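You operate a simulated robot arm through the tools that you are given. There is no shell and no other tool. Be economical: measure what you need, move in short steps, check, and stop when the job is done.

Carry out the task below with a simulated two-armed robot. There is one attempt and no reset: what you move stays moved.

## Task
Put the tin marked paste on the bench area marked checking away on the shelf marked coatings. Then take the black block marked test on the bench area marked checking and put it away on the bench area marked small items. Then press the yellow button of the spring tester three times. Then put the steel nut with green collar in the inside of the deep grey crate marked to pack. Then take the tall glass with purple band on the bench area marked sorting and put it away on the top of the fine work table. Then take the yellow brush with green band and leave it on the bench area marked small items. Then fetch the blue cloth pad with green band and set it on the black mat with purple edge. Then open the lid of the bag sealer. The order counts. Set down upright: tin marked paste, tall glass with purple band, yellow brush with green band.

It is judged by the outcome, as a careful person would: the job done as asked, and still so three seconds after it is handed in. It fails if anything else is knocked over, pushed out of place, dropped, spilled or broken. Lids that push on must go on centred and level and be pressed home; caps that screw on are set level and turned clockwise until they are tight. Flat cloth is picked up by pressing the open fingertips on it (5 to 10 N) and closing them slowly along it; thin cloth reads only 2 to 8 mm in the jaws.

## Robot
Two 6-joint arms with two-finger parallel grippers on one trunk, on a base that drives. Base frame: it is fixed to the floor where the robot stands at the start and does not move with it; the origin is under the middle of the robot, x ahead of it, y to its left, z up; the surface under the hand at the start is at about z = 0.9. Units: m, degrees, N and s.
The left shoulder is at the start at [-0.089, 0.177, 0.806], the right one opposite. With the tool pointing down near the work surface each hand reaches from about 0.1 to 0.68 m from the robot's upright axis, wherever it stands, measured 20 degrees to its own side. Places, roughly: bench area marked small items [0.6, 2, 0.9]; black block marked test [0.5, 0, 1]; black mat with purple edge [3, 4.4, 0.8]; blue cloth pad with green band (10x8x4 cm) [1.2, 1.6, 0.9]; inside of the deep grey crate marked to pack (28x2 [1, 3.76, 0.92]; lid of the bag sealer [3.1, 0.4, 1]; shelf marked coatings [1.5, 7.4, 0.9]; steel nut with green collar (4x4x3 cm) [1.1, 0.5, 0.9]; tall glass with purple band [1.25, 0.75, 1]; tin marked paste [0.5, -0.25, 1]; top of the fine work table [3.1, 4.2, 0.8]; yellow brush with green band (10x5x5 cm) [1.1, 1.1, 0.9]; yellow button of the spring tester [1, -0.2, 0.9]. Payload 1.57 kg a hand.
Tool frame (each hand has its own): the origin (TCP) lies between the finger pads and is the grasp point; the fingertips stand 0.03 m ahead of it; z points along the fingers, y is the line along which they close. Largest opening 0.08 m; finger width 0.017, thickness 0.012; the body of the gripper, 0.04 by 0.082 m, starts 0.08 m behind the TCP.
Orientation is that of the tool frame in the base frame, as a unit quaternion [x, y, z, w]. With the fingers straight down and closing along the base's y, the tool's x points along the base's -x, its y along +y and its z along -z.

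## Interface
- The arms move only by the tool move_arm. It takes "left_increments", "right_increments" or both (then of equal length, played together; a hand with none holds still); each is a list of rows, each a list of 7 numbers: the shift along the tool's x, y, z in m, then the turn, a rotation vector about the tool's x, y, z in degrees, then the gripper command, from -1 (fully open) to 1 (shut), values between in proportion. In form: [[dx, dy, dz, ax, ay, az, claw], ...]. A call has 1 to 10 rows; each row shifts and turns the commanded pose from where the row before left it, along the tool's axes as they then stand. A row lasts 0.2 s, in which the tool goes at most 0.05 m and 8.6 degrees; a call with a longer step from one row to the next is refused whole, and so is a gripper value outside its range. A pose out of reach is approached as far as the arm can. The call stops where the force on the tool passes 40 N (or 10 N more than at its start, if that is more) or the arm is blocked; 0.2 s more then pass. The fingers move at their own pace (about 0.072 m/s each) and stop on an object; they squeeze with about 28 N. The grip force told is the motor's: it shows also when the fingers shut on nothing. Time passes only in rows, and 0.2 s behind the last, so rows that do not move let the fingers close. The reply holds the time, the measured pose of the TCP, the force on the tool along the base axes, the opening and the grip force, in the units named above and with some noise, with the torque about the TCP (base axes, N m) and any sound that the robot's microphone picked up.
- Cameras (640 x 400 px; columns grow to the right, rows downward): "scene" is now at [0.0392, -0.0181, 1.5443]; the picture's right is [-0.20, -0.98, 0.00], its down [-0.69, 0.14, -0.71] and it looks along [0.70, -0.14, -0.70] (base axes); focal length 296 px, centre (320, 200). "left" rides on the left gripper at [0.072, 0.007, -0.122] in its tool frame; the picture's right is [-0.09, 1.00, 0.00], its down [-0.84, -0.08, -0.54] and it looks along [-0.54, -0.05, 0.84] (tool axes); focal length 238 px, centre (320, 200). "right" rides on the right gripper at [0.072, -0.007, -0.122] in its tool frame; the picture's right is [0.09, 1.00, 0.00], its down [-0.84, 0.08, -0.54] and it looks along [-0.54, 0.05, 0.84] (tool axes); focal length 238 px, centre (320, 200).
- capture(camera): a new picture of that camera. The clock stands still meanwhile.
- raise_lower(by): slides the trunk up (or, below 0, down) by that many m; the arms and the scene camera ride with it, the base frame stays. It gives what a move gives, with no picture.
- base_move(legs): drives the robot by 1 to 6 legs, each [ahead, left, turn to the left] in m, m and degrees, along the robot's own axes; the way and the turn of a leg run together, so that a leg with both is an arc; at most 1.5 m and 180 degrees a leg. The arms and the cameras ride along, it lands a little off, and it stops where it bumps. It gives what a move gives.
- turn_head(pan, tilt): turns the head with the scene camera to pan (to the left, within 143 degrees either way) and tilt (down, from -29 to 69), counted from straight ahead of the robot. It gives what a move gives.
- point_at(camera, pixels): for up to 12 pixels [column, row] of the newest picture of that camera ("zoom" is the newest enlarged one), the place [x, y, z] in the base frame of the surface seen there, good to about 0.003 m, but the place of the scene camera against the robot may be out by one fixed shift of up to 0.012 m in any direction. The clock stands still meanwhile.
- close_up(camera, box): a new picture of the part [left, top, right, bottom] of that camera's present view, enlarged. The clock stands still meanwhile.
- finish_job(): hands the job in; it is judged then, once.

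Keep the steps short. Do not move on a guess: measure, check each grasp and each placing, and mend mistakes. In all there are 138 turns and 180 pictures (those below and enlarged ones count). Leave the grippers open and the arms clear of the work at the hand-in unless told otherwise, and finish with a single line.

The tools are called after "Call:" by a JSON object that holds its "op" and its "data". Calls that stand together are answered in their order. move_arm: Moves the arms, as the interface text tells. Its arguments: {"type":"object","properties":{"left_increments":{"type":"array","items":{"type":"array","items":{"type":"number"}}},"right_increments":{"type":"array","items":{"type":"array","items":{"type":"number"}}}},"required":[]} The other tools are called the same way: raise_lower (by) slides the trunk up or down; base_move (legs) drives the base; turn_head (pan, tilt) turns the head that bears the scene camera; capture (camera) takes a picture; point_at (camera, pixels) gives the place of the surface under pixels of a picture; close_up (camera, box) takes an enlarged picture of a part of a camera's view; finish_job () hands the job in.

At the start:

```text
time_s: 0.0
left_tcp_pos: [0.517, 0.1637, 1.1775]
left_orientation: [0.0, 1.0, 0.0, -0.001]
left_force: [-0.3, 0.0, -0.9]
left_moment: [-0.02, 0.02, 0.02]
left_width: 0.0799
left_finger_force: 0.1
right_tcp_pos: [0.4078, -0.2257, 1.2406]
right_orientation: [0.0, 1.0, 0.0, 0.001]
right_force: [0.7, -0.2, 0.4]
right_moment: [-0.01, 0.0, 0.0]
right_width: 0.0801
right_finger_force: 0.0
trunk travel left (down, up): [-0.25, 0.078]
robot x, y, heading: [-0.0035, -0.001, -0.0]
head pan, tilt: [-11.4, 44.7]
```

scene: 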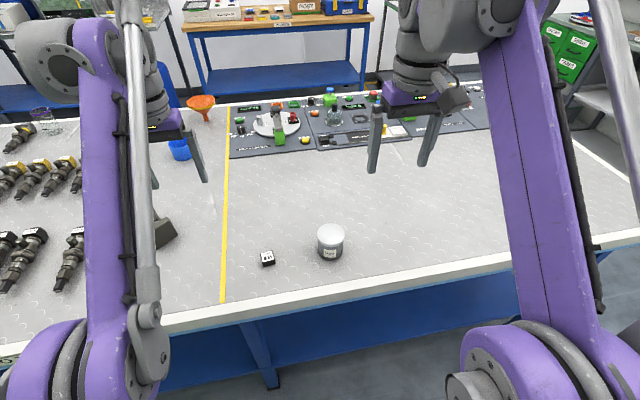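
right: 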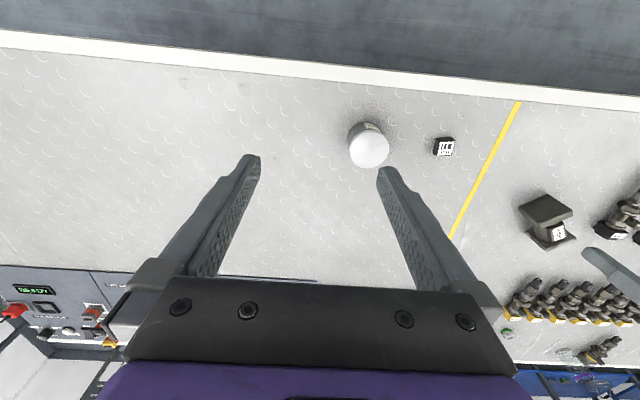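
left: 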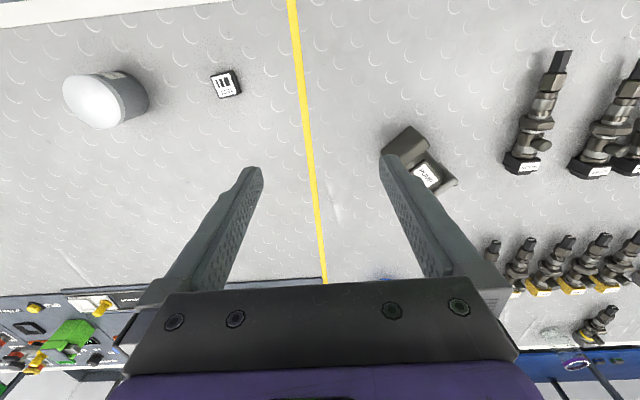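

I see the tin at about (330,242), the black block at (267,258). First I measure them and look at the panel close up.

Call:
{"op": "point_at", "data": {"camera": "scene", "pixels": [[330, 232], [330, 258], [318, 240], [344, 240], [267, 254], [268, 263], [300, 280], [225, 200]]}}

Call:
{"op": "close_up", "data": {"camera": "scene", "box": [220, 80, 420, 205]}}

Call:
{"op": "close_up", "data": {"camera": "scene", "box": [240, 210, 368, 290]}}

```text
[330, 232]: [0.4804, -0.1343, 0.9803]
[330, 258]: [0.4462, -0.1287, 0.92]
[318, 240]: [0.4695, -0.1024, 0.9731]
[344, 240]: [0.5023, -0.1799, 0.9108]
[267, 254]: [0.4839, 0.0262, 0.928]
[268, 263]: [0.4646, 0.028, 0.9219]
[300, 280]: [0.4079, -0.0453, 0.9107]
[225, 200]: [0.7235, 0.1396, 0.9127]
```

```text
3.20 times, centred on (320, 142) of scene
```

zoom: 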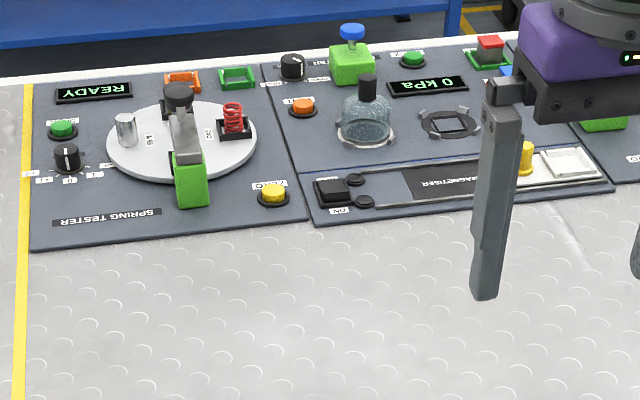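

```text
5.00 times, centred on (304, 250) of scene
```

zoom: 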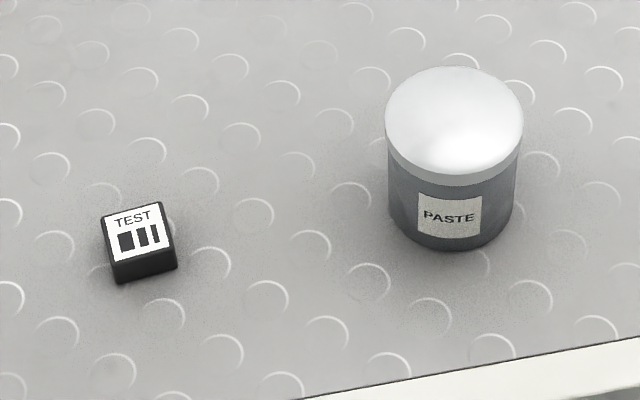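

Tin about 0.07 wide, top at z 0.98. Before choosing the grasp I look to the left for the shelf, the way and the other places.

Call:
{"op": "turn_head", "data": {"pan": 75, "tilt": 12}}

Call:
{"op": "capture", "data": {"camera": "scene"}}

Call:
{"op": "turn_head", "data": {"pan": 35, "tilt": 20}}

Call:
{"op": "capture", "data": {"camera": "scene"}}

```text
time_s: 1.6
left_tcp_pos: [0.5166, 0.1628, 1.1769]
left_orientation: [0.0, 1.0, 0.001, 0.0]
left_force: [0.4, -0.1, 0.3]
left_moment: [0.03, 0.05, -0.03]
left_width: 0.0804
left_finger_force: 0.0
right_tcp_pos: [0.4083, -0.2233, 1.2406]
right_orientation: [0.0, 1.0, 0.0, -0.001]
right_force: [0.4, -0.6, 0.1]
right_moment: [0.0, 0.03, -0.02]
right_width: 0.08
right_finger_force: 0.1
trunk travel left (down, up): [-0.25, 0.078]
robot x, y, heading: [0.0021, 0.0018, -0.1]
head pan, tilt: [75.0, 12.0]
```

```text
174 pictures are left
```

scene: 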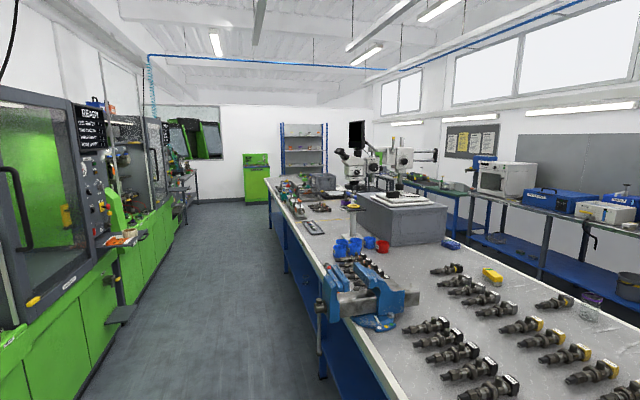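

```text
time_s: 2.7
left_tcp_pos: [0.5177, 0.1638, 1.177]
left_orientation: [0.001, 1.0, -0.001, 0.0]
left_force: [-0.2, -0.2, 0.9]
left_moment: [0.0, -0.01, -0.01]
left_width: 0.0801
left_finger_force: 0.0
right_tcp_pos: [0.4074, -0.2255, 1.2411]
right_orientation: [0.001, 1.0, 0.0, -0.001]
right_force: [0.4, 0.0, 0.4]
right_moment: [0.0, 0.01, -0.02]
right_width: 0.0798
right_finger_force: 0.1
trunk travel left (down, up): [-0.25, 0.078]
robot x, y, heading: [-0.0003, -0.001, 0.0]
head pan, tilt: [35.0, 20.0]
```

```text
173 pictures are left
```

scene: 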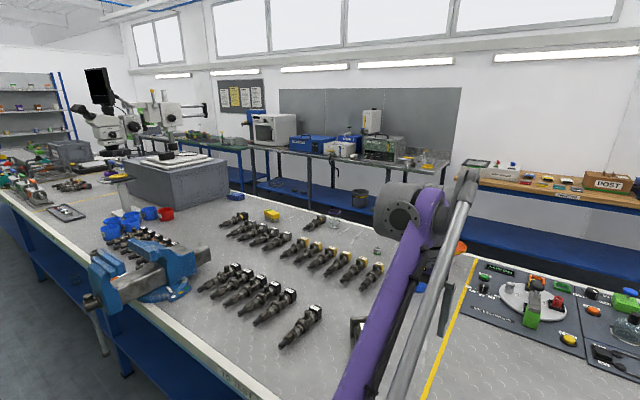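

The rack stands at the far end (303,145 in the first picture). I zoom on it and note the other things.

Call:
{"op": "close_up", "data": {"camera": "scene", "box": [120, 180, 400, 355]}}

Call:
{"op": "turn_head", "data": {"pan": 75, "tilt": 12}}

Call:
{"op": "close_up", "data": {"camera": "scene", "box": [230, 110, 358, 190]}}

Call:
{"op": "point_at", "data": {"camera": "zoom", "pixels": [[370, 113], [370, 178], [370, 250], [290, 200], [470, 200], [300, 380], [150, 300], [350, 310]]}}

```text
2.29 times, centred on (260, 268) of scene
```

zoom: 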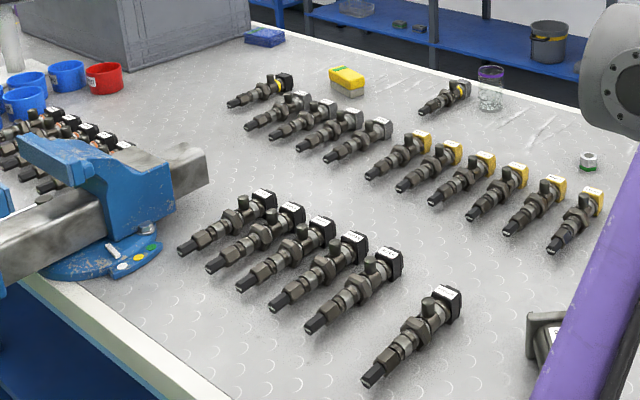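

```text
time_s: 3.8
left_tcp_pos: [0.5174, 0.1648, 1.1767]
left_orientation: [0.0, 1.0, 0.0, 0.0]
left_force: [0.0, -0.3, 0.3]
left_moment: [0.02, 0.0, 0.0]
left_width: 0.08
left_finger_force: 0.1
right_tcp_pos: [0.4079, -0.2254, 1.2411]
right_orientation: [-0.001, 1.0, 0.001, 0.0]
right_force: [-0.3, 0.7, -0.4]
right_moment: [-0.01, -0.01, 0.0]
right_width: 0.0799
right_finger_force: 0.1
trunk travel left (down, up): [-0.25, 0.078]
robot x, y, heading: [0.0027, 0.0024, 0.3]
head pan, tilt: [75.0, 12.0]
```

```text
5.00 times, centred on (294, 150) of scene
```

zoom: 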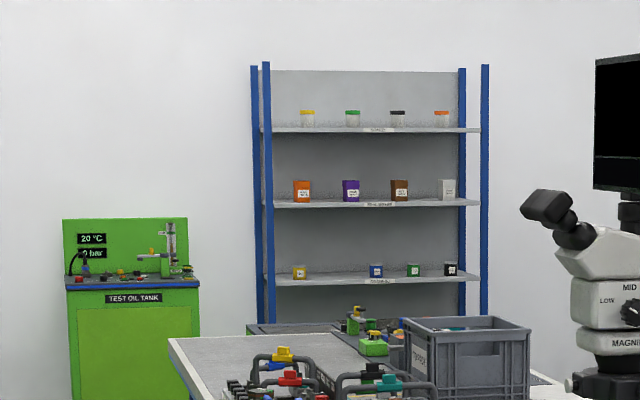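

```text
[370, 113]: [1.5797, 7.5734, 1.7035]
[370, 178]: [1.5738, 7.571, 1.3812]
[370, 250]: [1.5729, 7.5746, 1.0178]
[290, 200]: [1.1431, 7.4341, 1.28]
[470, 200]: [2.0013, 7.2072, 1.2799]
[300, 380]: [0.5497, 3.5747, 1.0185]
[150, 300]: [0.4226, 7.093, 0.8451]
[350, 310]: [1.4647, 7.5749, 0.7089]
```

The rack is open, shelves about 0.37 m apart: I'll grasp the tin with the hand tilted 45° forward. First I measure the tin with the right hand camera (no scene shift there), and tilt the right hand.

Call:
{"op": "point_at", "data": {"camera": "right", "pixels": [[368, 152], [350, 150], [388, 150], [368, 133], [368, 168], [445, 146], [560, 255], [330, 130]]}}

Call:
{"op": "move_arm", "data": {"right_increments": [[0, 0, 0, 0, -7.5, 0, -1], [0, 0, 0, 0, -7.5, 0, -1], [0, 0, 0, 0, -7.5, 0, -1], [0, 0, 0, 0, -7.5, 0, -1], [0, 0, 0, 0, -7.5, 0, -1], [0, 0, 0, 0, -7.5, 0, -1]]}}

```text
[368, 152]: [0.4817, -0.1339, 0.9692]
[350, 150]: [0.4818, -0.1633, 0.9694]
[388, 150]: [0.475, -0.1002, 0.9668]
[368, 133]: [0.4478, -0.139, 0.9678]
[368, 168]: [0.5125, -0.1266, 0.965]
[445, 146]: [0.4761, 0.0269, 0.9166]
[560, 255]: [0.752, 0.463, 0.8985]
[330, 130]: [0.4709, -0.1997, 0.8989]
```

```text
time_s: 5.2
left_tcp_pos: [0.5164, 0.1639, 1.178]
left_orientation: [0.0, 1.0, -0.001, -0.001]
left_force: [-0.2, 0.9, 0.1]
left_moment: [-0.01, -0.01, 0.01]
left_width: 0.0797
left_finger_force: 0.0
right_tcp_pos: [0.4072, -0.2247, 1.241]
right_orientation: [0.0, 0.923, 0.0, 0.384]
right_force: [0.1, 0.8, -0.1]
right_moment: [0.0, 0.04, 0.01]
right_width: 0.08
right_finger_force: 0.0
trunk travel left (down, up): [-0.25, 0.078]
robot x, y, heading: [-0.0043, 0.0029, 0.2]
head pan, tilt: [75.0, 12.0]
```

The tin's centre is (0.480,-0.132), top 0.969, bench 0.899 by the hand camera. I move to a pre-grasp 0.10 m back along the tool and check with the hand camera.

Call:
{"op": "move_arm", "data": {"right_increments": [[0.0271, 0.0155, 0.0276, 0, 0, 0, -1], [0.0271, 0.0155, 0.0276, 0, 0, 0, -1], [0.0271, 0.0155, 0.0276, 0, 0, 0, -1], [0.0271, 0.0155, 0.0276, 0, 0, 0, -1], [0.0271, 0.0155, 0.0276, 0, 0, 0, -1], [0.0271, 0.0155, 0.0276, 0, 0, 0, -1]]}}

Call:
{"op": "capture", "data": {"camera": "right"}}

```text
time_s: 6.5
left_tcp_pos: [0.5184, 0.1642, 1.1776]
left_orientation: [0.0, 1.0, 0.0, 0.0]
left_force: [0.4, -0.6, -0.1]
left_moment: [0.04, 0.03, 0.0]
left_width: 0.08
left_finger_force: 0.1
right_tcp_pos: [0.4107, -0.1328, 1.0088]
right_orientation: [0.001, 0.924, 0.0, 0.382]
right_force: [-1.3, 0.8, -0.4]
right_moment: [-0.05, -0.02, 0.02]
right_width: 0.0798
right_finger_force: 0.0
trunk travel left (down, up): [-0.25, 0.078]
robot x, y, heading: [0.0033, -0.0005, 0.1]
head pan, tilt: [75.0, 12.0]
```

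```text
170 pictures are left
```

right: 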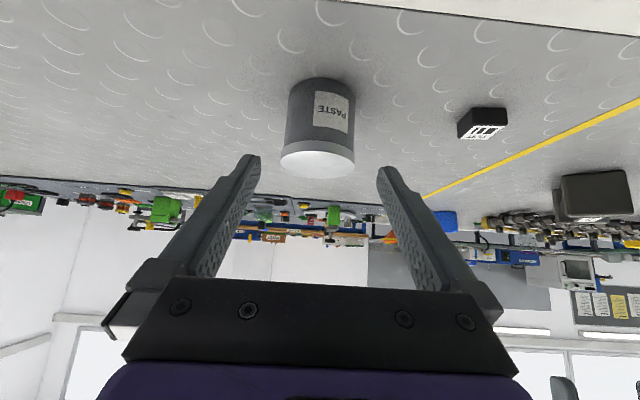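

The tin (320,130) is centred between the fingers. I advance 0.10 m and close.

Call:
{"op": "move_arm", "data": {"right_increments": [[0, 0.0004, 0.025, 0, 0, 0, -1], [0, 0.0004, 0.025, 0, 0, 0, -1], [0, 0, 0.025, 0, 0, 0, -1], [0, 0, 0.025, 0, 0, 0, -1], [0, 0, 0, 0, 0, 0, 1], [0, 0, 0, 0, 0, 0, 1], [0, 0, 0, 0, 0, 0, 1]]}}

```text
time_s: 8.2
left_tcp_pos: [0.517, 0.1636, 1.1775]
left_orientation: [0.0, 1.0, -0.001, 0.0]
left_force: [0.1, 0.7, 0.1]
left_moment: [0.01, 0.0, 0.04]
left_width: 0.0803
left_finger_force: 0.0
right_tcp_pos: [0.4807, -0.131, 0.9385]
right_orientation: [0.0, 0.924, 0.0, 0.382]
right_force: [0.4, -0.3, -0.5]
right_moment: [-0.01, 0.01, -0.03]
right_width: 0.0667
right_finger_force: 27.9
trunk travel left (down, up): [-0.25, 0.078]
robot x, y, heading: [0.0021, 0.0001, 0.2]
head pan, tilt: [75.0, 12.0]
```

Grip is 0.0667 wide with 28 N. I lift 0.12 m, and pull back 0.1 m; then look down the aisle.

Call:
{"op": "move_arm", "data": {"right_increments": [[-0.0212, 0, -0.0212, 0, 0, 0, 1], [-0.0212, 0, -0.0212, 0, 0, 0, 1], [-0.0212, 0, -0.0212, 0, 0, 0, 1], [-0.0212, 0, -0.0212, 0, 0, 0, 1], [0.0236, 0, -0.0236, 0, 0, 0, 1], [0.0236, 0, -0.0236, 0, 0, 0, 1], [0.0236, 0, -0.0236, 0, 0, 0, 1]]}}

Call:
{"op": "turn_head", "data": {"pan": 90, "tilt": 20}}

Call:
{"op": "capture", "data": {"camera": "scene"}}

```text
time_s: 9.8
left_tcp_pos: [0.5147, 0.1631, 1.1776]
left_orientation: [-0.001, 1.0, 0.0, 0.001]
left_force: [-0.5, -0.5, -0.3]
left_moment: [0.0, -0.02, -0.01]
left_width: 0.08
left_finger_force: 0.0
right_tcp_pos: [0.3801, -0.1294, 1.0572]
right_orientation: [0.0, 0.923, 0.0, 0.384]
right_force: [-0.5, 0.8, -2.1]
right_moment: [0.0, 0.01, -0.02]
right_width: 0.0668
right_finger_force: 28.5
trunk travel left (down, up): [-0.25, 0.078]
robot x, y, heading: [0.0003, 0.0017, -0.1]
head pan, tilt: [75.0, 12.0]
```

```text
time_s: 10.5
left_tcp_pos: [0.5157, 0.1638, 1.1771]
left_orientation: [-0.001, 1.0, 0.0, 0.0]
left_force: [-0.1, 0.9, 0.7]
left_moment: [-0.01, 0.03, 0.01]
left_width: 0.08
left_finger_force: 0.2
right_tcp_pos: [0.3832, -0.1304, 1.0575]
right_orientation: [0.0, 0.924, 0.0, 0.383]
right_force: [-1.2, 0.1, -1.7]
right_moment: [0.03, -0.02, 0.01]
right_width: 0.0668
right_finger_force: 27.7
trunk travel left (down, up): [-0.25, 0.078]
robot x, y, heading: [-0.0025, -0.0024, 0.3]
head pan, tilt: [90.0, 20.0]
```

```text
169 pictures are left
```

scene: 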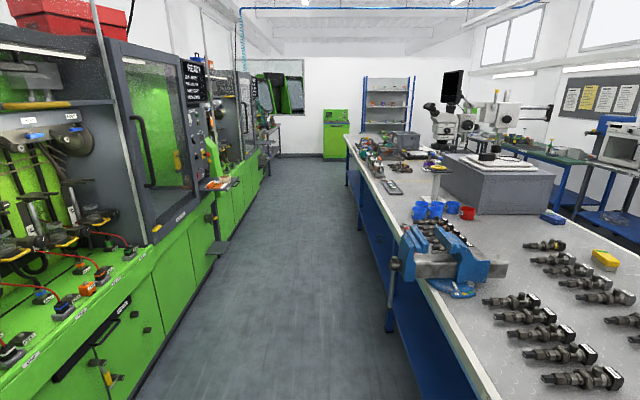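

Call:
{"op": "point_at", "data": {"camera": "scene", "pixels": [[135, 395], [215, 245], [218, 183], [262, 160], [388, 330], [394, 262], [348, 165], [345, 135], [330, 190], [348, 143], [475, 290], [390, 290]]}}

Call:
{"op": "close_up", "data": {"camera": "scene", "box": [320, 60, 448, 140]}}

```text
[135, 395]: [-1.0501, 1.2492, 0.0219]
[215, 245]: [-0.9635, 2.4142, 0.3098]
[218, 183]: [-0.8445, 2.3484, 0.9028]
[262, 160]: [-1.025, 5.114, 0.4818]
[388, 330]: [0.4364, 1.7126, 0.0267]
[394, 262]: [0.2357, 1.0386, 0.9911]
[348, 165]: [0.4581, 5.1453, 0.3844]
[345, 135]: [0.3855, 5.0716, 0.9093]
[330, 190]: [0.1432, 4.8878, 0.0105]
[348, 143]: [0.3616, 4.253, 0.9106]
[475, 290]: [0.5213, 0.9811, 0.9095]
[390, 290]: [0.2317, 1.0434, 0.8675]
```

```text
5.00 times, centred on (384, 100) of scene
```

zoom: 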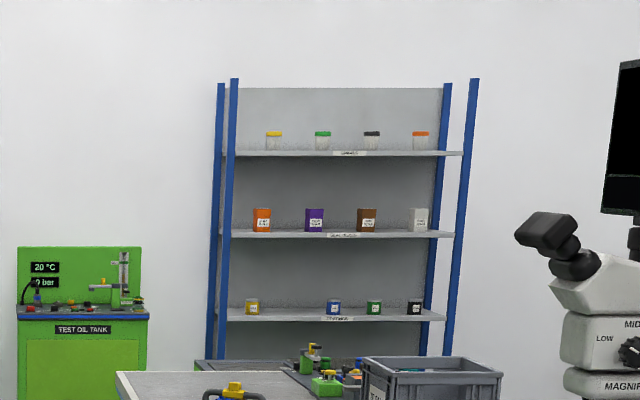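

Aisle is from x≈-0.9 to 0.23 (vise). I back up 0.33, turn left and drive 5.9 m along x≈-0.33, tin in the right hand.

Call:
{"op": "base_move", "data": {"legs": [[-0.33, 0, 0], [0, 0, 90], [1.5, 0, 0], [1.5, 0, 0], [1.5, 0, 0], [1.4, 0, 0]]}}

Call:
{"op": "turn_head", "data": {"pan": -50, "tilt": 20}}

Call:
{"op": "capture", "data": {"camera": "scene"}}

```text
time_s: 44.4
left_tcp_pos: [-0.6133, 6.4505, 1.1775]
left_orientation: [0.711, -0.704, 0.0, 0.0]
left_force: [-0.1, 0.4, -0.1]
left_moment: [-0.01, -0.02, -0.02]
left_width: 0.0801
left_finger_force: 0.2
right_tcp_pos: [-0.3191, 6.3186, 1.0561]
right_orientation: [0.656, -0.651, -0.271, -0.269]
right_force: [-0.3, -0.1, -2.4]
right_moment: [0.01, 0.0, 0.01]
right_width: 0.0666
right_finger_force: 28.1
trunk travel left (down, up): [-0.25, 0.078]
robot x, y, heading: [-0.4482, 5.9361, 90.2]
head pan, tilt: [90.0, 20.0]
```

```text
time_s: 46.6
left_tcp_pos: [-0.6146, 6.4507, 1.1769]
left_orientation: [0.71, -0.704, 0.0, 0.0]
left_force: [-0.2, 1.6, -0.3]
left_moment: [-0.03, 0.01, 0.03]
left_width: 0.0799
left_finger_force: 0.0
right_tcp_pos: [-0.3195, 6.318, 1.0575]
right_orientation: [0.655, -0.651, -0.271, -0.27]
right_force: [-0.2, -0.1, -2.1]
right_moment: [-0.01, 0.06, -0.02]
right_width: 0.0664
right_finger_force: 27.5
trunk travel left (down, up): [-0.25, 0.078]
robot x, y, heading: [-0.4448, 5.9354, 90.4]
head pan, tilt: [-50.0, 20.0]
```

```text
167 pictures are left
```

scene: 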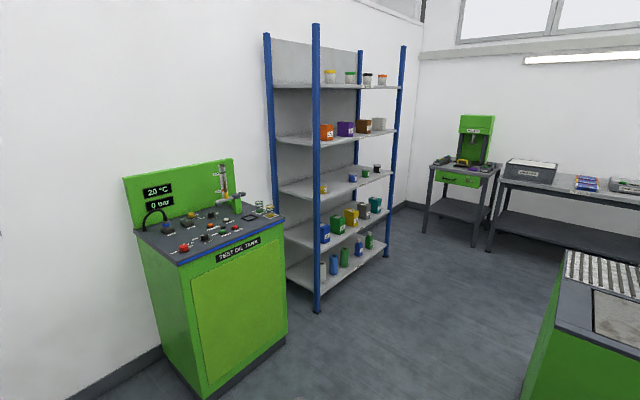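

Path is clear; a green cabinet stands at the lower right (540,330). I measure it and the shelves.

Call:
{"op": "point_at", "data": {"camera": "scene", "pixels": [[555, 300], [525, 395], [567, 255], [316, 190], [345, 187], [395, 168], [323, 190], [353, 178], [287, 215], [270, 330], [480, 200], [620, 310]]}}

Call:
{"op": "close_up", "data": {"camera": "scene", "box": [262, 130, 422, 230]}}

```text
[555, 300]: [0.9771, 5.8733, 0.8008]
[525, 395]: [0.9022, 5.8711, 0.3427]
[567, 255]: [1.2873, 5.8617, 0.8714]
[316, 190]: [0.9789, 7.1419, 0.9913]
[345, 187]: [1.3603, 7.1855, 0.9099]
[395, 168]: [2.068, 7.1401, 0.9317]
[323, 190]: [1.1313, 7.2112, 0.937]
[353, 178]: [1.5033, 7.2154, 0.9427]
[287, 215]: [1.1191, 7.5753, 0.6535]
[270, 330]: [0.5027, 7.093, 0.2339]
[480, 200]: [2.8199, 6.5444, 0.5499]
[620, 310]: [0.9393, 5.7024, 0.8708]
```

```text
4.00 times, centred on (342, 180) of scene
```

zoom: 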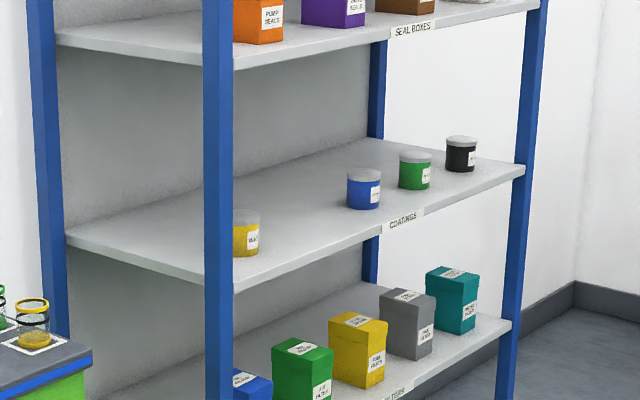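

The coatings shelf is the middle one, with a free gap between the yellow and the blue tin (x≈1.32). I pull the left hand back so it won't hit the rack, then strafe to in front of the gap.

Call:
{"op": "move_arm", "data": {"left_increments": [[0.043, 0, 0, 0, 0, 0, -1], [0.043, 0, 0, 0, 0, 0, -1], [0.043, 0, 0, 0, 0, 0, -1], [0.043, 0, 0, 0, 0, 0, -1], [0.043, 0, 0, 0, 0, 0, -1], [0.043, 0, 0, 0, 0, 0, -1]]}}

Call:
{"op": "base_move", "data": {"legs": [[0.42, 0, 0], [0, -0.82, 0], [0, -0.82, 0]]}}

Call:
{"op": "turn_head", "data": {"pan": 0, "tilt": 40}}

Call:
{"op": "capture", "data": {"camera": "scene"}}

```text
time_s: 48.0
left_tcp_pos: [-0.6115, 6.1907, 1.1766]
left_orientation: [0.71, -0.704, 0.0, 0.0]
left_force: [-1.0, -0.2, 0.4]
left_moment: [0.01, 0.01, 0.06]
left_width: 0.0802
left_finger_force: 0.1
right_tcp_pos: [-0.3189, 6.3167, 1.058]
right_orientation: [0.656, -0.65, -0.272, -0.27]
right_force: [0.6, -1.1, -1.5]
right_moment: [0.02, -0.04, -0.01]
right_width: 0.0665
right_finger_force: 28.0
trunk travel left (down, up): [-0.25, 0.078]
robot x, y, heading: [-0.4469, 5.9331, 90.5]
head pan, tilt: [-50.0, 20.0]
```

```text
time_s: 65.0
left_tcp_pos: [1.0238, 6.6352, 1.177]
left_orientation: [0.715, -0.699, 0.0, -0.001]
left_force: [0.3, -0.6, -0.6]
left_moment: [-0.01, -0.02, -0.04]
left_width: 0.08
left_finger_force: 0.1
right_tcp_pos: [1.3142, 6.7632, 1.0581]
right_orientation: [0.661, -0.645, -0.274, -0.268]
right_force: [0.9, -0.6, -1.9]
right_moment: [0.0, 0.04, 0.03]
right_width: 0.0663
right_finger_force: 27.4
trunk travel left (down, up): [-0.25, 0.078]
robot x, y, heading: [1.1918, 6.3813, 91.5]
head pan, tilt: [-50.0, 20.0]
```

```text
time_s: 66.2
left_tcp_pos: [1.025, 6.6353, 1.176]
left_orientation: [0.715, -0.699, 0.0, 0.0]
left_force: [-0.5, 0.3, -0.3]
left_moment: [0.0, 0.01, -0.02]
left_width: 0.08
left_finger_force: 0.1
right_tcp_pos: [1.3141, 6.764, 1.0578]
right_orientation: [0.661, -0.645, -0.274, -0.268]
right_force: [-0.5, 0.7, -1.6]
right_moment: [-0.03, -0.01, 0.0]
right_width: 0.0663
right_finger_force: 28.4
trunk travel left (down, up): [-0.25, 0.078]
robot x, y, heading: [1.1958, 6.3772, 91.4]
head pan, tilt: [0.0, 40.0]
```

```text
165 pictures are left
```

scene: 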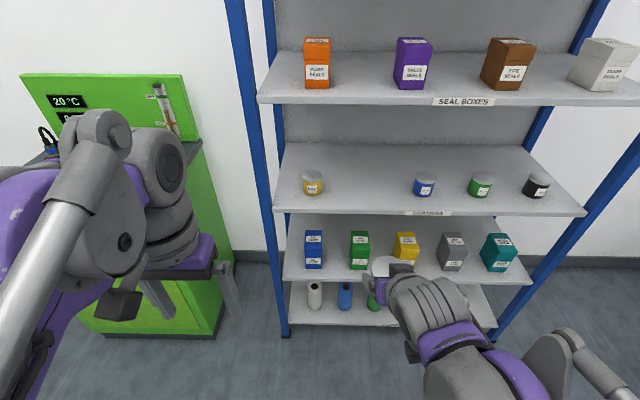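

Call:
{"op": "point_at", "data": {"camera": "scene", "pixels": [[313, 178], [313, 195], [424, 180], [424, 196], [365, 195], [365, 208], [365, 213], [365, 170], [340, 100], [385, 268]]}}

```text
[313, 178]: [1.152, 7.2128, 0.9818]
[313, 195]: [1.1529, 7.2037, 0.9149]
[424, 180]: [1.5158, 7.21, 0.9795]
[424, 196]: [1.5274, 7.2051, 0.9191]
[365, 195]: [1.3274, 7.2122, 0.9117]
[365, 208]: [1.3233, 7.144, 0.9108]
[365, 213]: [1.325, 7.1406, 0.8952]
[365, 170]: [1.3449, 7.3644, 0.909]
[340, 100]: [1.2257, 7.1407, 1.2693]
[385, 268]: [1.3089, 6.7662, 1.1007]
```

Shelf top is 0.899 (scene reads 0.012 high), front edge y 7.141, free centre x≈1.335. I lower the tin to 0.965, drive ahead 0.30.

Call:
{"op": "move_arm", "data": {"right_increments": [[0.0219, 0, 0.0219, 0, 0, 0, 1], [0.0219, 0, 0.0219, 0, 0, 0, 1], [0.0219, 0, 0.0219, 0, 0, 0, 1]]}}

Call:
{"op": "base_move", "data": {"legs": [[0.3, -0.025, -1.4]]}}

Call:
{"op": "capture", "data": {"camera": "right"}}

```text
time_s: 67.0
left_tcp_pos: [1.0239, 6.6361, 1.1766]
left_orientation: [0.716, -0.699, 0.0, 0.001]
left_force: [0.2, -0.1, -0.4]
left_moment: [0.02, 0.0, -0.01]
left_width: 0.08
left_finger_force: 0.0
right_tcp_pos: [1.3146, 6.7643, 0.9642]
right_orientation: [0.661, -0.646, -0.273, -0.268]
right_force: [-0.9, -0.5, -0.9]
right_moment: [0.05, -0.04, 0.03]
right_width: 0.0667
right_finger_force: 27.9
trunk travel left (down, up): [-0.25, 0.078]
robot x, y, heading: [1.1935, 6.3777, 91.4]
head pan, tilt: [0.0, 40.0]
```

```text
time_s: 69.0
left_tcp_pos: [1.0536, 6.9417, 1.1774]
left_orientation: [-0.704, 0.71, 0.0, 0.0]
left_force: [0.5, 0.2, 0.3]
left_moment: [-0.02, 0.0, -0.01]
left_width: 0.0799
left_finger_force: 0.1
right_tcp_pos: [1.3494, 7.0621, 0.9652]
right_orientation: [-0.651, 0.656, 0.27, 0.271]
right_force: [0.1, 0.4, -3.0]
right_moment: [-0.01, 0.02, -0.02]
right_width: 0.0664
right_finger_force: 27.8
trunk travel left (down, up): [-0.25, 0.078]
robot x, y, heading: [1.2126, 6.6812, 89.6]
head pan, tilt: [0.0, 40.0]
```

```text
164 pictures are left
```

right: 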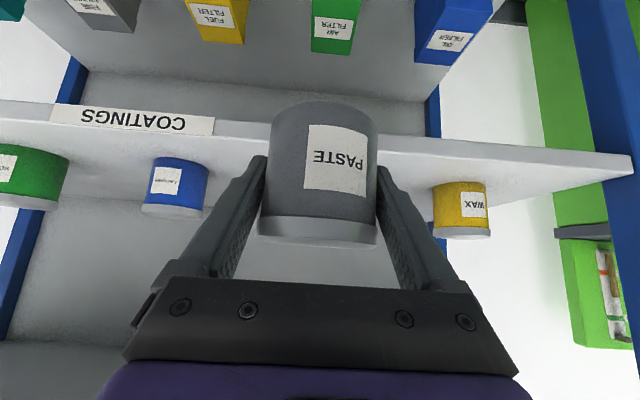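

The gap is clear. I move forward 0.175 m, then down 0.026 m slowly.

Call:
{"op": "move_arm", "data": {"right_increments": [[-0.0247, 0.002, 0.0247, 0, 0, 0, 1], [-0.0247, 0.002, 0.0247, 0, 0, 0, 1], [-0.0247, 0.002, 0.0247, 0, 0, 0, 1], [-0.0247, 0.002, 0.0247, 0, 0, 0, 1], [-0.0247, 0.002, 0.0247, 0, 0, 0, 1], [0.006, 0, 0.006, 0, 0, 0, 1], [0.006, 0, 0.006, 0, 0, 0, 1], [0.0035, 0, 0.0035, 0, 0, 0, 1], [0.0025, 0, 0.0025, 0, 0, 0, 1]]}}

```text
time_s: 71.0
left_tcp_pos: [1.0534, 6.9407, 1.1764]
left_orientation: [-0.705, 0.71, 0.0, 0.0]
left_force: [0.1, -0.3, 0.2]
left_moment: [0.0, -0.01, 0.02]
left_width: 0.0796
left_finger_force: 0.0
right_tcp_pos: [1.3391, 7.235, 0.9405]
right_orientation: [-0.651, 0.656, 0.269, 0.271]
right_force: [0.6, -0.2, -1.9]
right_moment: [0.01, -0.02, 0.01]
right_width: 0.0664
right_finger_force: 28.1
trunk travel left (down, up): [-0.25, 0.078]
robot x, y, heading: [1.2138, 6.6787, 89.5]
head pan, tilt: [0.0, 40.0]
```

Not yet touching (force -1.9 is the weight). I lower in 1 mm steps.

Call:
{"op": "move_arm", "data": {"right_increments": [[0.0007, 0, 0.0007, 0, 0, 0, 1], [0.0007, 0, 0.0007, 0, 0, 0, 1], [0, 0, 0, 0, 0, 0, 1]]}}

```text
time_s: 71.8
left_tcp_pos: [1.053, 6.9424, 1.1778]
left_orientation: [-0.705, 0.71, 0.0, 0.0]
left_force: [0.2, -0.4, -0.4]
left_moment: [0.02, 0.02, -0.02]
left_width: 0.0799
left_finger_force: 0.1
right_tcp_pos: [1.34, 7.2361, 0.9372]
right_orientation: [-0.651, 0.656, 0.27, 0.272]
right_force: [0.2, 0.8, 3.8]
right_moment: [-0.1, -0.17, 0.02]
right_width: 0.0664
right_finger_force: 27.8
trunk travel left (down, up): [-0.25, 0.078]
robot x, y, heading: [1.217, 6.6831, 89.6]
head pan, tilt: [0.0, 40.0]
```

Contact (+3.8 N). I open, then back off along the tool 0.12 m and check.

Call:
{"op": "move_arm", "data": {"right_increments": [[0, 0, 0, 0, 0, 0, -1], [0, 0, 0, 0, 0, 0, -1], [0, 0, 0, 0, 0, 0, -1], [0, 0, -0.025, 0, 0, 0, -1], [0, 0, -0.025, 0, 0, 0, -1], [0, 0, -0.025, 0, 0, 0, -1], [0, 0, -0.025, 0, 0, 0, -1], [0, 0, -0.025, 0, 0, 0, -1]]}}

Call:
{"op": "capture", "data": {"camera": "right"}}

```text
time_s: 73.6
left_tcp_pos: [1.0546, 6.9402, 1.178]
left_orientation: [-0.705, 0.709, 0.001, 0.0]
left_force: [-0.6, 0.5, 0.2]
left_moment: [-0.01, 0.01, 0.02]
left_width: 0.0798
left_finger_force: 0.1
right_tcp_pos: [1.3396, 7.1468, 1.0284]
right_orientation: [-0.651, 0.655, 0.27, 0.272]
right_force: [0.4, 0.0, -0.7]
right_moment: [0.0, 0.02, -0.02]
right_width: 0.08
right_finger_force: 0.0
trunk travel left (down, up): [-0.25, 0.078]
robot x, y, heading: [1.215, 6.6784, 89.7]
head pan, tilt: [0.0, 40.0]
```

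```text
163 pictures are left
```

right: 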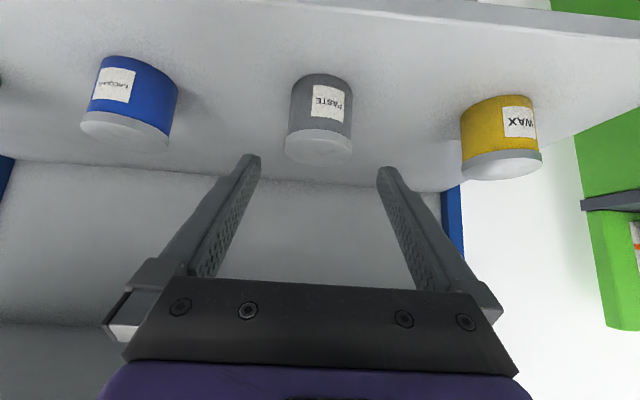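

Tin stands upright in the gap. I drive back: out, strafe left, and reverse down the aisle.

Call:
{"op": "base_move", "data": {"legs": [[-0.33, 0, 0], [0, 0.8, 0.3], [0, 0.77, 0], [-1.5, 0, 0], [-1.5, 0, 0], [-1.5, 0, 0]]}}

Call:
{"op": "turn_head", "data": {"pan": -60, "tilt": 35}}

Call:
{"op": "capture", "data": {"camera": "scene"}}

```text
time_s: 110.7
left_tcp_pos: [-0.5543, 2.1101, 1.1762]
left_orientation: [0.707, -0.707, 0.0, 0.0]
left_force: [0.4, 0.2, -0.3]
left_moment: [0.01, 0.02, 0.0]
left_width: 0.0798
left_finger_force: 0.0
right_tcp_pos: [-0.2709, 2.3179, 1.0272]
right_orientation: [-0.653, 0.653, 0.27, 0.271]
right_force: [0.7, 0.4, -1.1]
right_moment: [-0.02, -0.02, 0.0]
right_width: 0.0802
right_finger_force: 0.2
trunk travel left (down, up): [-0.25, 0.078]
robot x, y, heading: [-0.39, 1.8509, 89.9]
head pan, tilt: [0.0, 40.0]
```

```text
time_s: 112.0
left_tcp_pos: [-0.5537, 2.1102, 1.1776]
left_orientation: [-0.707, 0.707, 0.001, -0.001]
left_force: [0.4, -0.7, -0.4]
left_moment: [-0.03, 0.02, 0.03]
left_width: 0.08
left_finger_force: 0.1
right_tcp_pos: [-0.2716, 2.3174, 1.028]
right_orientation: [-0.653, 0.654, 0.27, 0.271]
right_force: [0.0, 0.2, -0.5]
right_moment: [-0.04, -0.01, -0.05]
right_width: 0.0799
right_finger_force: 0.1
trunk travel left (down, up): [-0.25, 0.078]
robot x, y, heading: [-0.388, 1.8485, 90.2]
head pan, tilt: [-60.0, 35.0]
```

```text
162 pictures are left
```

scene: 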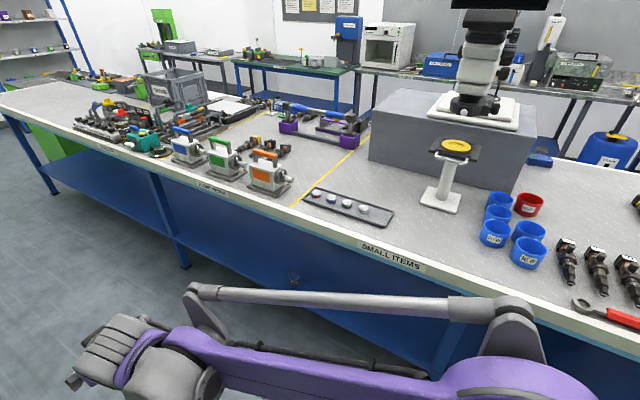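

The SMALL ITEMS label is at (392,256), area right of the yellow line. I zoom and measure free spots.

Call:
{"op": "close_up", "data": {"camera": "scene", "box": [280, 130, 560, 305]}}

Call:
{"op": "point_at", "data": {"camera": "scene", "pixels": [[295, 205], [350, 158], [370, 247], [415, 265], [400, 240], [430, 247], [395, 205], [440, 200], [485, 245], [360, 185], [465, 235], [392, 195]]}}

```text
2.29 times, centred on (420, 218) of scene
```

zoom: 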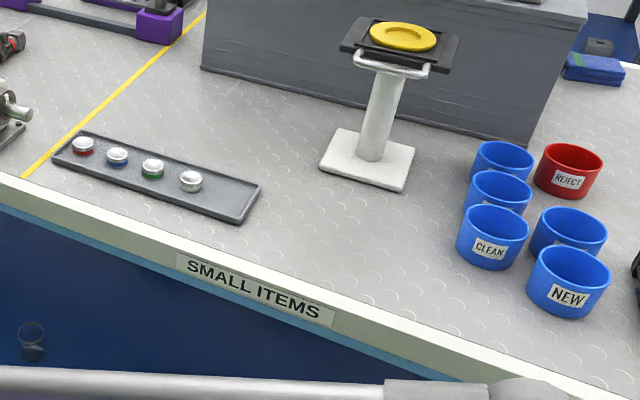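

```text
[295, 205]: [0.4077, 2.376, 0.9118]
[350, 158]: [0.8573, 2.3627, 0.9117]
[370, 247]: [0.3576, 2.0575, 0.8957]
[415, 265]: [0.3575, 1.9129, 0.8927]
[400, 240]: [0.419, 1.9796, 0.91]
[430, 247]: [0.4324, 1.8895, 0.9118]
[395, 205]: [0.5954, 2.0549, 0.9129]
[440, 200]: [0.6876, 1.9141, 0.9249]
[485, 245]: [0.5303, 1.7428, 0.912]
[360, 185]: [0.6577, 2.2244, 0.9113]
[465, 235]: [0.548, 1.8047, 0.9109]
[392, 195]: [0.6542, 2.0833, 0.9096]
```

Small items area: y≈1.78–2.36, free near (0.48,1.92). Now drive back to the block at (0.476,0.027) and face the bench.

Call:
{"op": "base_move", "data": {"legs": [[-1.5, 0, 0], [-0.45, 0, 0], [0, 0, -90.2], [0.37, 0, 0]]}}

Call:
{"op": "turn_head", "data": {"pan": 0, "tilt": 45}}

Call:
{"op": "capture", "data": {"camera": "left"}}

Call:
{"op": "capture", "data": {"camera": "scene"}}

```text
time_s: 127.5
left_tcp_pos: [0.2229, 0.0693, 1.1768]
left_orientation: [0.006, 1.0, 0.0, 0.0]
left_force: [0.3, 0.1, -0.2]
left_moment: [0.0, -0.02, -0.01]
left_width: 0.0801
left_finger_force: 0.2
right_tcp_pos: [0.4295, -0.2149, 1.0271]
right_orientation: [0.005, 0.924, -0.002, 0.382]
right_force: [-0.3, -0.1, -0.1]
right_moment: [0.01, -0.02, 0.01]
right_width: 0.08
right_finger_force: 0.1
trunk travel left (down, up): [-0.25, 0.078]
robot x, y, heading: [-0.0391, -0.0891, -0.5]
head pan, tilt: [-60.0, 35.0]
```

```text
time_s: 128.8
left_tcp_pos: [0.2226, 0.0695, 1.1791]
left_orientation: [0.005, 1.0, 0.0, 0.0]
left_force: [-0.6, 0.4, -0.4]
left_moment: [-0.01, -0.02, 0.0]
left_width: 0.08
left_finger_force: 0.2
right_tcp_pos: [0.4294, -0.2159, 1.0293]
right_orientation: [0.005, 0.924, -0.002, 0.383]
right_force: [-0.3, -0.2, -0.3]
right_moment: [0.02, 0.0, -0.03]
right_width: 0.0801
right_finger_force: 0.1
trunk travel left (down, up): [-0.25, 0.078]
robot x, y, heading: [-0.037, -0.0886, -0.7]
head pan, tilt: [0.0, 45.0]
```

```text
160 pictures are left
```

left: 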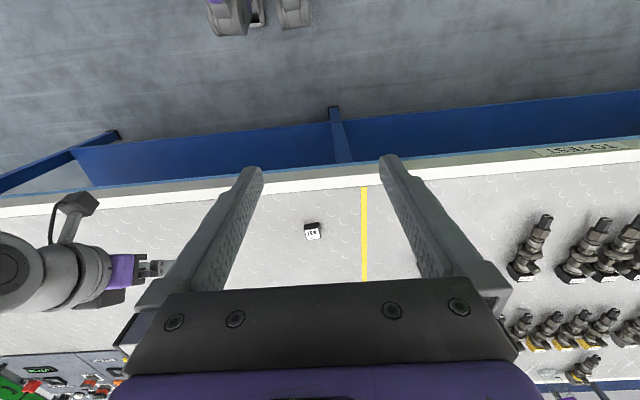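

```text
159 pictures are left
```

scene: 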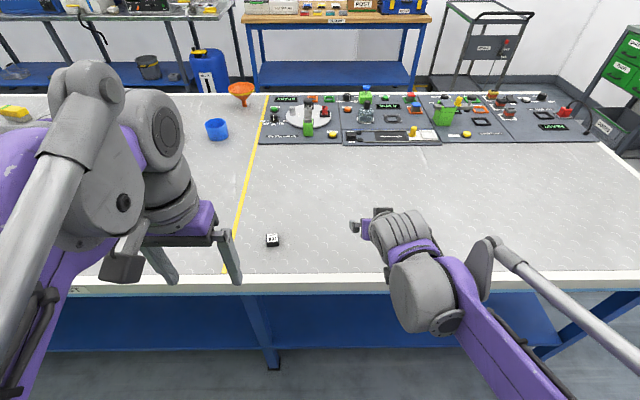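

Block in the left camera at (312,230); I measure its top edges and the yellow button (333,133 in scene).

Call:
{"op": "point_at", "data": {"camera": "left", "pixels": [[312, 227], [306, 234], [320, 234], [313, 238], [340, 230]]}}

Call:
{"op": "point_at", "data": {"camera": "scene", "pixels": [[272, 237], [333, 133], [333, 142], [300, 160], [260, 142], [340, 142]]}}

Call:
{"op": "close_up", "data": {"camera": "left", "box": [272, 205, 352, 255]}}

Call:
{"op": "close_up", "data": {"camera": "scene", "box": [250, 80, 410, 180]}}

```text
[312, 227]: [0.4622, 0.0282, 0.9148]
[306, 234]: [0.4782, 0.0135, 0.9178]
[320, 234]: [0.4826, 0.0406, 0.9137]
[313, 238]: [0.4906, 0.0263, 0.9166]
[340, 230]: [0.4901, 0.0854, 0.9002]
```

```text
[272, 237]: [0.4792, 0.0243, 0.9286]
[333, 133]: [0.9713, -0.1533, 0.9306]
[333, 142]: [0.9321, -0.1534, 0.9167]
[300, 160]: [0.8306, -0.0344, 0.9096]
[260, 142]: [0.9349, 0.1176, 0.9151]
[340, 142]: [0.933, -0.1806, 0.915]
```

```text
8.00 times, centred on (312, 230) of left
```

zoom: 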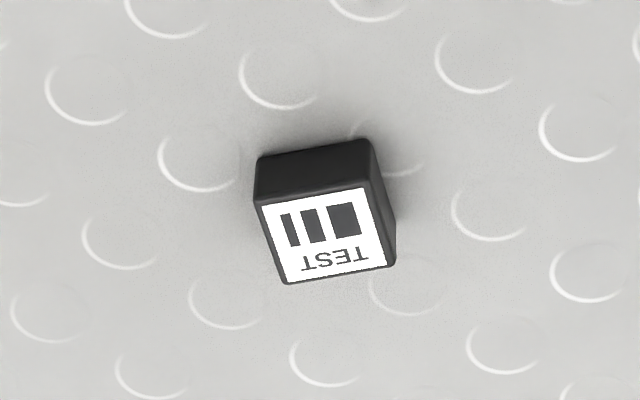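

```text
4.00 times, centred on (330, 130) of scene
```

zoom: 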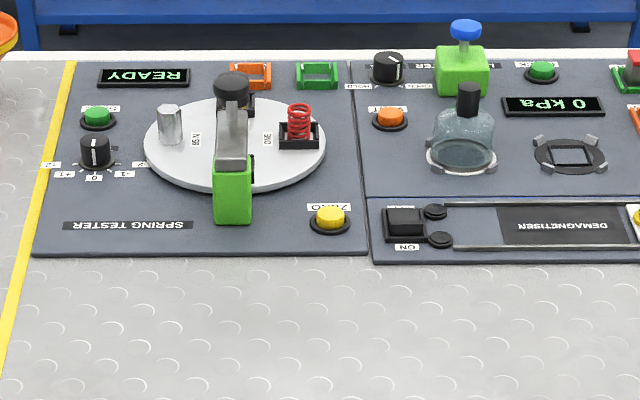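

Block centre (0.480,0.027), top 0.917, turned about 9.5°. I bring the left hand above it with the matching yaw and check.

Call:
{"op": "move_arm", "data": {"left_increments": [[-0.0322, -0.0053, 0.0186, 0, 0, 0, -1], [-0.0322, -0.0053, 0.0186, 0, 0, 0, -1], [-0.0322, -0.0053, 0.0186, 0, 0, 0, -1], [-0.0322, -0.0053, 0.0186, 0, 0, 0, -1], [-0.0322, -0.0053, 0.0186, 0, 0, 0, -1], [-0.0322, -0.0053, 0.0186, 0, 0, 0, -1], [-0.0322, -0.0053, 0.0186, 0, 0, 0, -1], [-0.0322, -0.0053, 0.0186, 0, 0, 0, -1], [0, 0, 0, 0, 0, -5, -1], [0, 0, 0, 0, 0, -5, -1]]}}

Call:
{"op": "capture", "data": {"camera": "left"}}

```text
time_s: 131.0
left_tcp_pos: [0.4813, 0.0241, 1.0288]
left_orientation: [-0.083, 0.997, 0.0, -0.001]
left_force: [0.3, -0.1, -0.2]
left_moment: [0.01, 0.0, 0.0]
left_width: 0.0802
left_finger_force: 0.0
right_tcp_pos: [0.4296, -0.2158, 1.0284]
right_orientation: [0.004, 0.924, -0.002, 0.382]
right_force: [1.0, 0.0, 0.1]
right_moment: [0.04, 0.03, 0.03]
right_width: 0.0801
right_finger_force: 0.0
trunk travel left (down, up): [-0.25, 0.078]
robot x, y, heading: [-0.0396, -0.0907, -0.4]
head pan, tilt: [0.0, 45.0]
```

```text
156 pictures are left
```

left: 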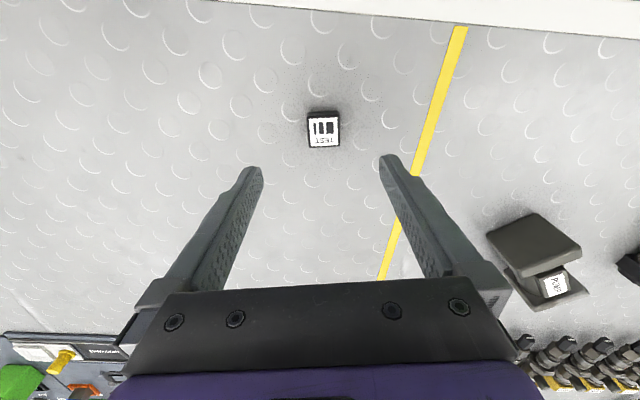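

Aligned. I descend 0.095 m (tips just above the bench) and close.

Call:
{"op": "move_arm", "data": {"left_increments": [[0, 0.001, 0.03, 0, 0, 0, -1], [0, 0.001, 0.03, 0, 0, 0, -1], [0, 0, 0.025, 0, 0, 0, -1], [0, 0, 0.0105, 0, 0, 0, -1], [0, 0, 0, 0, 0, 0, 1], [0, 0, 0, 0, 0, 0, 1], [0, 0, 0, 0, 0, 0, 1], [0, 0, 0, 0, 0, 0, 1], [0, 0, -0.04, 0, 0, 0, 1], [0, 0, -0.04, 0, 0, 0, 1]]}}

Call:
{"op": "capture", "data": {"camera": "left"}}

```text
time_s: 133.2
left_tcp_pos: [0.4824, 0.0259, 1.013]
left_orientation: [-0.082, 0.997, 0.001, 0.0]
left_force: [0.2, -0.5, -1.1]
left_moment: [0.0, 0.01, 0.01]
left_width: 0.0307
left_finger_force: 28.5
right_tcp_pos: [0.4284, -0.2156, 1.0287]
right_orientation: [0.004, 0.924, -0.002, 0.382]
right_force: [0.0, 0.1, -0.6]
right_moment: [0.03, 0.02, 0.02]
right_width: 0.08
right_finger_force: 0.1
trunk travel left (down, up): [-0.25, 0.078]
robot x, y, heading: [-0.0384, -0.0923, -0.5]
head pan, tilt: [0.0, 45.0]
```

```text
155 pictures are left
```

left: 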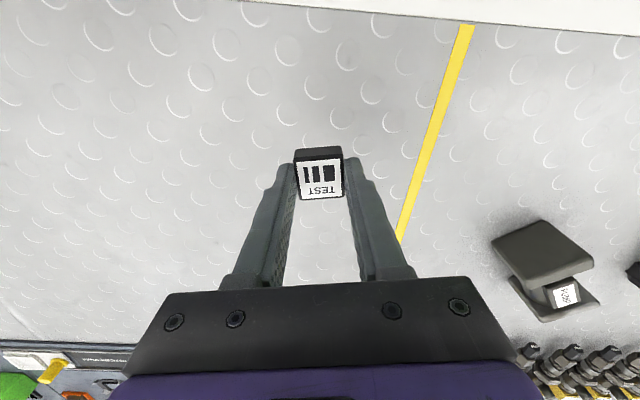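

Block held (0.0307). I raise both hands and drive: back, strafe left 1.89 m, ahead.

Call:
{"op": "move_arm", "data": {"left_increments": [[0, 0, -0.025, 0, 0, 0, 1], [0, 0, -0.025, 0, 0, 0, 1], [0, 0, -0.025, 0, 0, 0, 1], [0, 0, -0.025, 0, 0, 0, 1]], "right_increments": [[-0.01, 0, -0.033, 0, 0, 0, -1], [-0.01, 0, -0.033, 0, 0, 0, -1], [-0.01, 0, -0.033, 0, 0, 0, -1], [-0.01, 0, -0.033, 0, 0, 0, -1]]}}

Call:
{"op": "base_move", "data": {"legs": [[-0.32, 0, 0.5], [0, 0.95, 0], [0, 0.94, 0], [0.32, 0, 0]]}}

Call:
{"op": "capture", "data": {"camera": "scene"}}

Call:
{"op": "capture", "data": {"camera": "left"}}

```text
time_s: 134.2
left_tcp_pos: [0.4792, 0.0268, 1.1158]
left_orientation: [-0.082, 0.997, 0.0, 0.0]
left_force: [0.1, 0.8, -0.7]
left_moment: [0.04, 0.0, -0.02]
left_width: 0.0307
left_finger_force: 27.7
right_tcp_pos: [0.3615, -0.2166, 1.1498]
right_orientation: [0.006, 0.923, -0.003, 0.384]
right_force: [-0.2, 0.0, 0.2]
right_moment: [-0.01, 0.02, -0.02]
right_width: 0.08
right_finger_force: 0.1
trunk travel left (down, up): [-0.25, 0.078]
robot x, y, heading: [-0.0367, -0.0919, -0.5]
head pan, tilt: [0.0, 45.0]
```

```text
time_s: 154.8
left_tcp_pos: [0.495, 1.946, 1.1134]
left_orientation: [-0.078, 0.997, -0.001, 0.001]
left_force: [0.3, -1.0, 0.3]
left_moment: [-0.04, 0.02, 0.04]
left_width: 0.0308
left_finger_force: 27.7
right_tcp_pos: [0.3759, 1.7023, 1.1494]
right_orientation: [0.009, 0.924, -0.004, 0.383]
right_force: [0.1, -0.5, 0.7]
right_moment: [0.0, -0.01, 0.01]
right_width: 0.0801
right_finger_force: 0.0
trunk travel left (down, up): [-0.25, 0.078]
robot x, y, heading: [-0.0239, 1.8323, -1.3]
head pan, tilt: [0.0, 45.0]
```

```text
154 pictures are left
```

scene: 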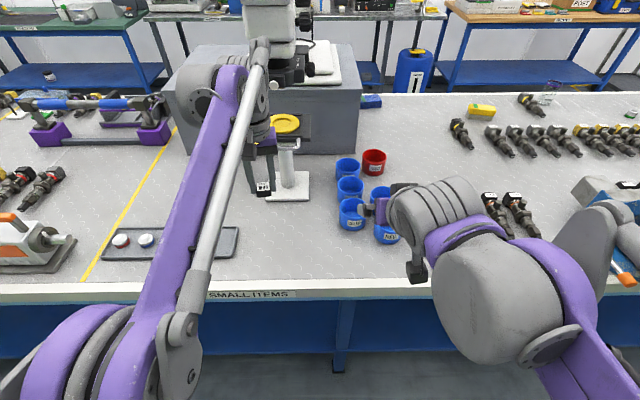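

```text
153 pictures are left
```

left: 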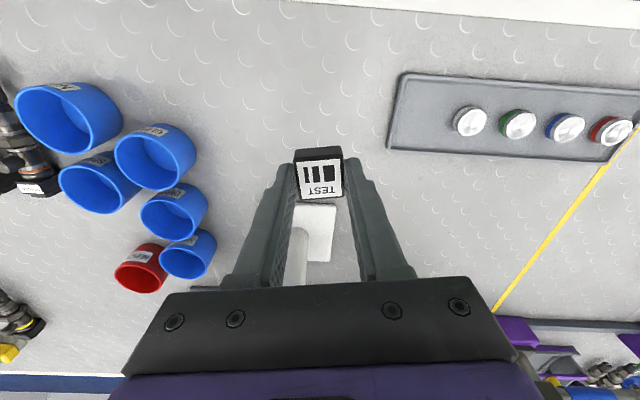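

I measure the tray's end, the cups and the stand base in the left picture to choose the landing spot.

Call:
{"op": "point_at", "data": {"camera": "left", "pixels": [[388, 146], [400, 76], [196, 160], [207, 210], [318, 204], [335, 207], [320, 100], [300, 60], [330, 258]]}}

```text
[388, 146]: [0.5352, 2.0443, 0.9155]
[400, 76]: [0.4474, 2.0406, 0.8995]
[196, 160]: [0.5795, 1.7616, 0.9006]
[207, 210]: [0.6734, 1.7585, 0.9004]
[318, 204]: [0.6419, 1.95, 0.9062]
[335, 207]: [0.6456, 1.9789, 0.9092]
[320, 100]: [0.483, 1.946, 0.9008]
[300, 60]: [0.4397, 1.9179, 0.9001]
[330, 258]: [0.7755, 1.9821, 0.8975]
```

Free zone: x 0.40–0.62, y 1.78–2.03. I put the block at (0.45,1.965): shift, then lower 0.175 m.

Call:
{"op": "move_arm", "data": {"left_increments": [[0.0207, 0.0129, 0, 0, 0, 0, 1], [0.0207, 0.0129, 0, 0, 0, 0, 1], [0, 0, 0.04, 0, 0, 0, 1], [0, 0, 0.04, 0, 0, 0, 1], [0, 0, 0.04, 0, 0, 0, 1], [0, 0, 0.03, 0, 0, 0, 1], [0, 0, 0.02, 0, 0, 0, 1], [0, 0, 0.007, 0, 0, 0, 1], [0, 0, 0.002, 0, 0, 0, 1]]}}

```text
time_s: 156.8
left_tcp_pos: [0.4505, 1.9647, 0.9347]
left_orientation: [-0.078, 0.997, 0.0, 0.0]
left_force: [0.3, -0.4, -0.3]
left_moment: [-0.05, -0.02, 0.01]
left_width: 0.0306
left_finger_force: 27.9
right_tcp_pos: [0.3768, 1.7034, 1.1493]
right_orientation: [0.008, 0.924, -0.003, 0.383]
right_force: [0.4, -0.1, 0.3]
right_moment: [0.0, 0.03, 0.0]
right_width: 0.0799
right_finger_force: 0.1
trunk travel left (down, up): [-0.25, 0.078]
robot x, y, heading: [-0.0216, 1.8312, -0.6]
head pan, tilt: [0.0, 45.0]
```

Call:
{"op": "move_arm", "data": {"left_increments": [[0, 0, 0.001, 0, 0, 0, 1], [0, 0, 0.001, 0, 0, 0, 1], [0, 0, 0, 0, 0, 0, 1]]}}

```text
time_s: 157.6
left_tcp_pos: [0.4501, 1.964, 0.9331]
left_orientation: [-0.078, 0.997, 0.0, -0.001]
left_force: [-0.5, -0.3, -0.3]
left_moment: [0.02, 0.02, 0.01]
left_width: 0.031
left_finger_force: 27.7
right_tcp_pos: [0.3766, 1.7023, 1.1491]
right_orientation: [0.007, 0.923, -0.003, 0.384]
right_force: [0.7, -0.2, 0.5]
right_moment: [-0.01, 0.0, -0.02]
right_width: 0.0798
right_finger_force: 0.1
trunk travel left (down, up): [-0.25, 0.078]
robot x, y, heading: [-0.0239, 1.8338, -1.1]
head pan, tilt: [0.0, 45.0]
```

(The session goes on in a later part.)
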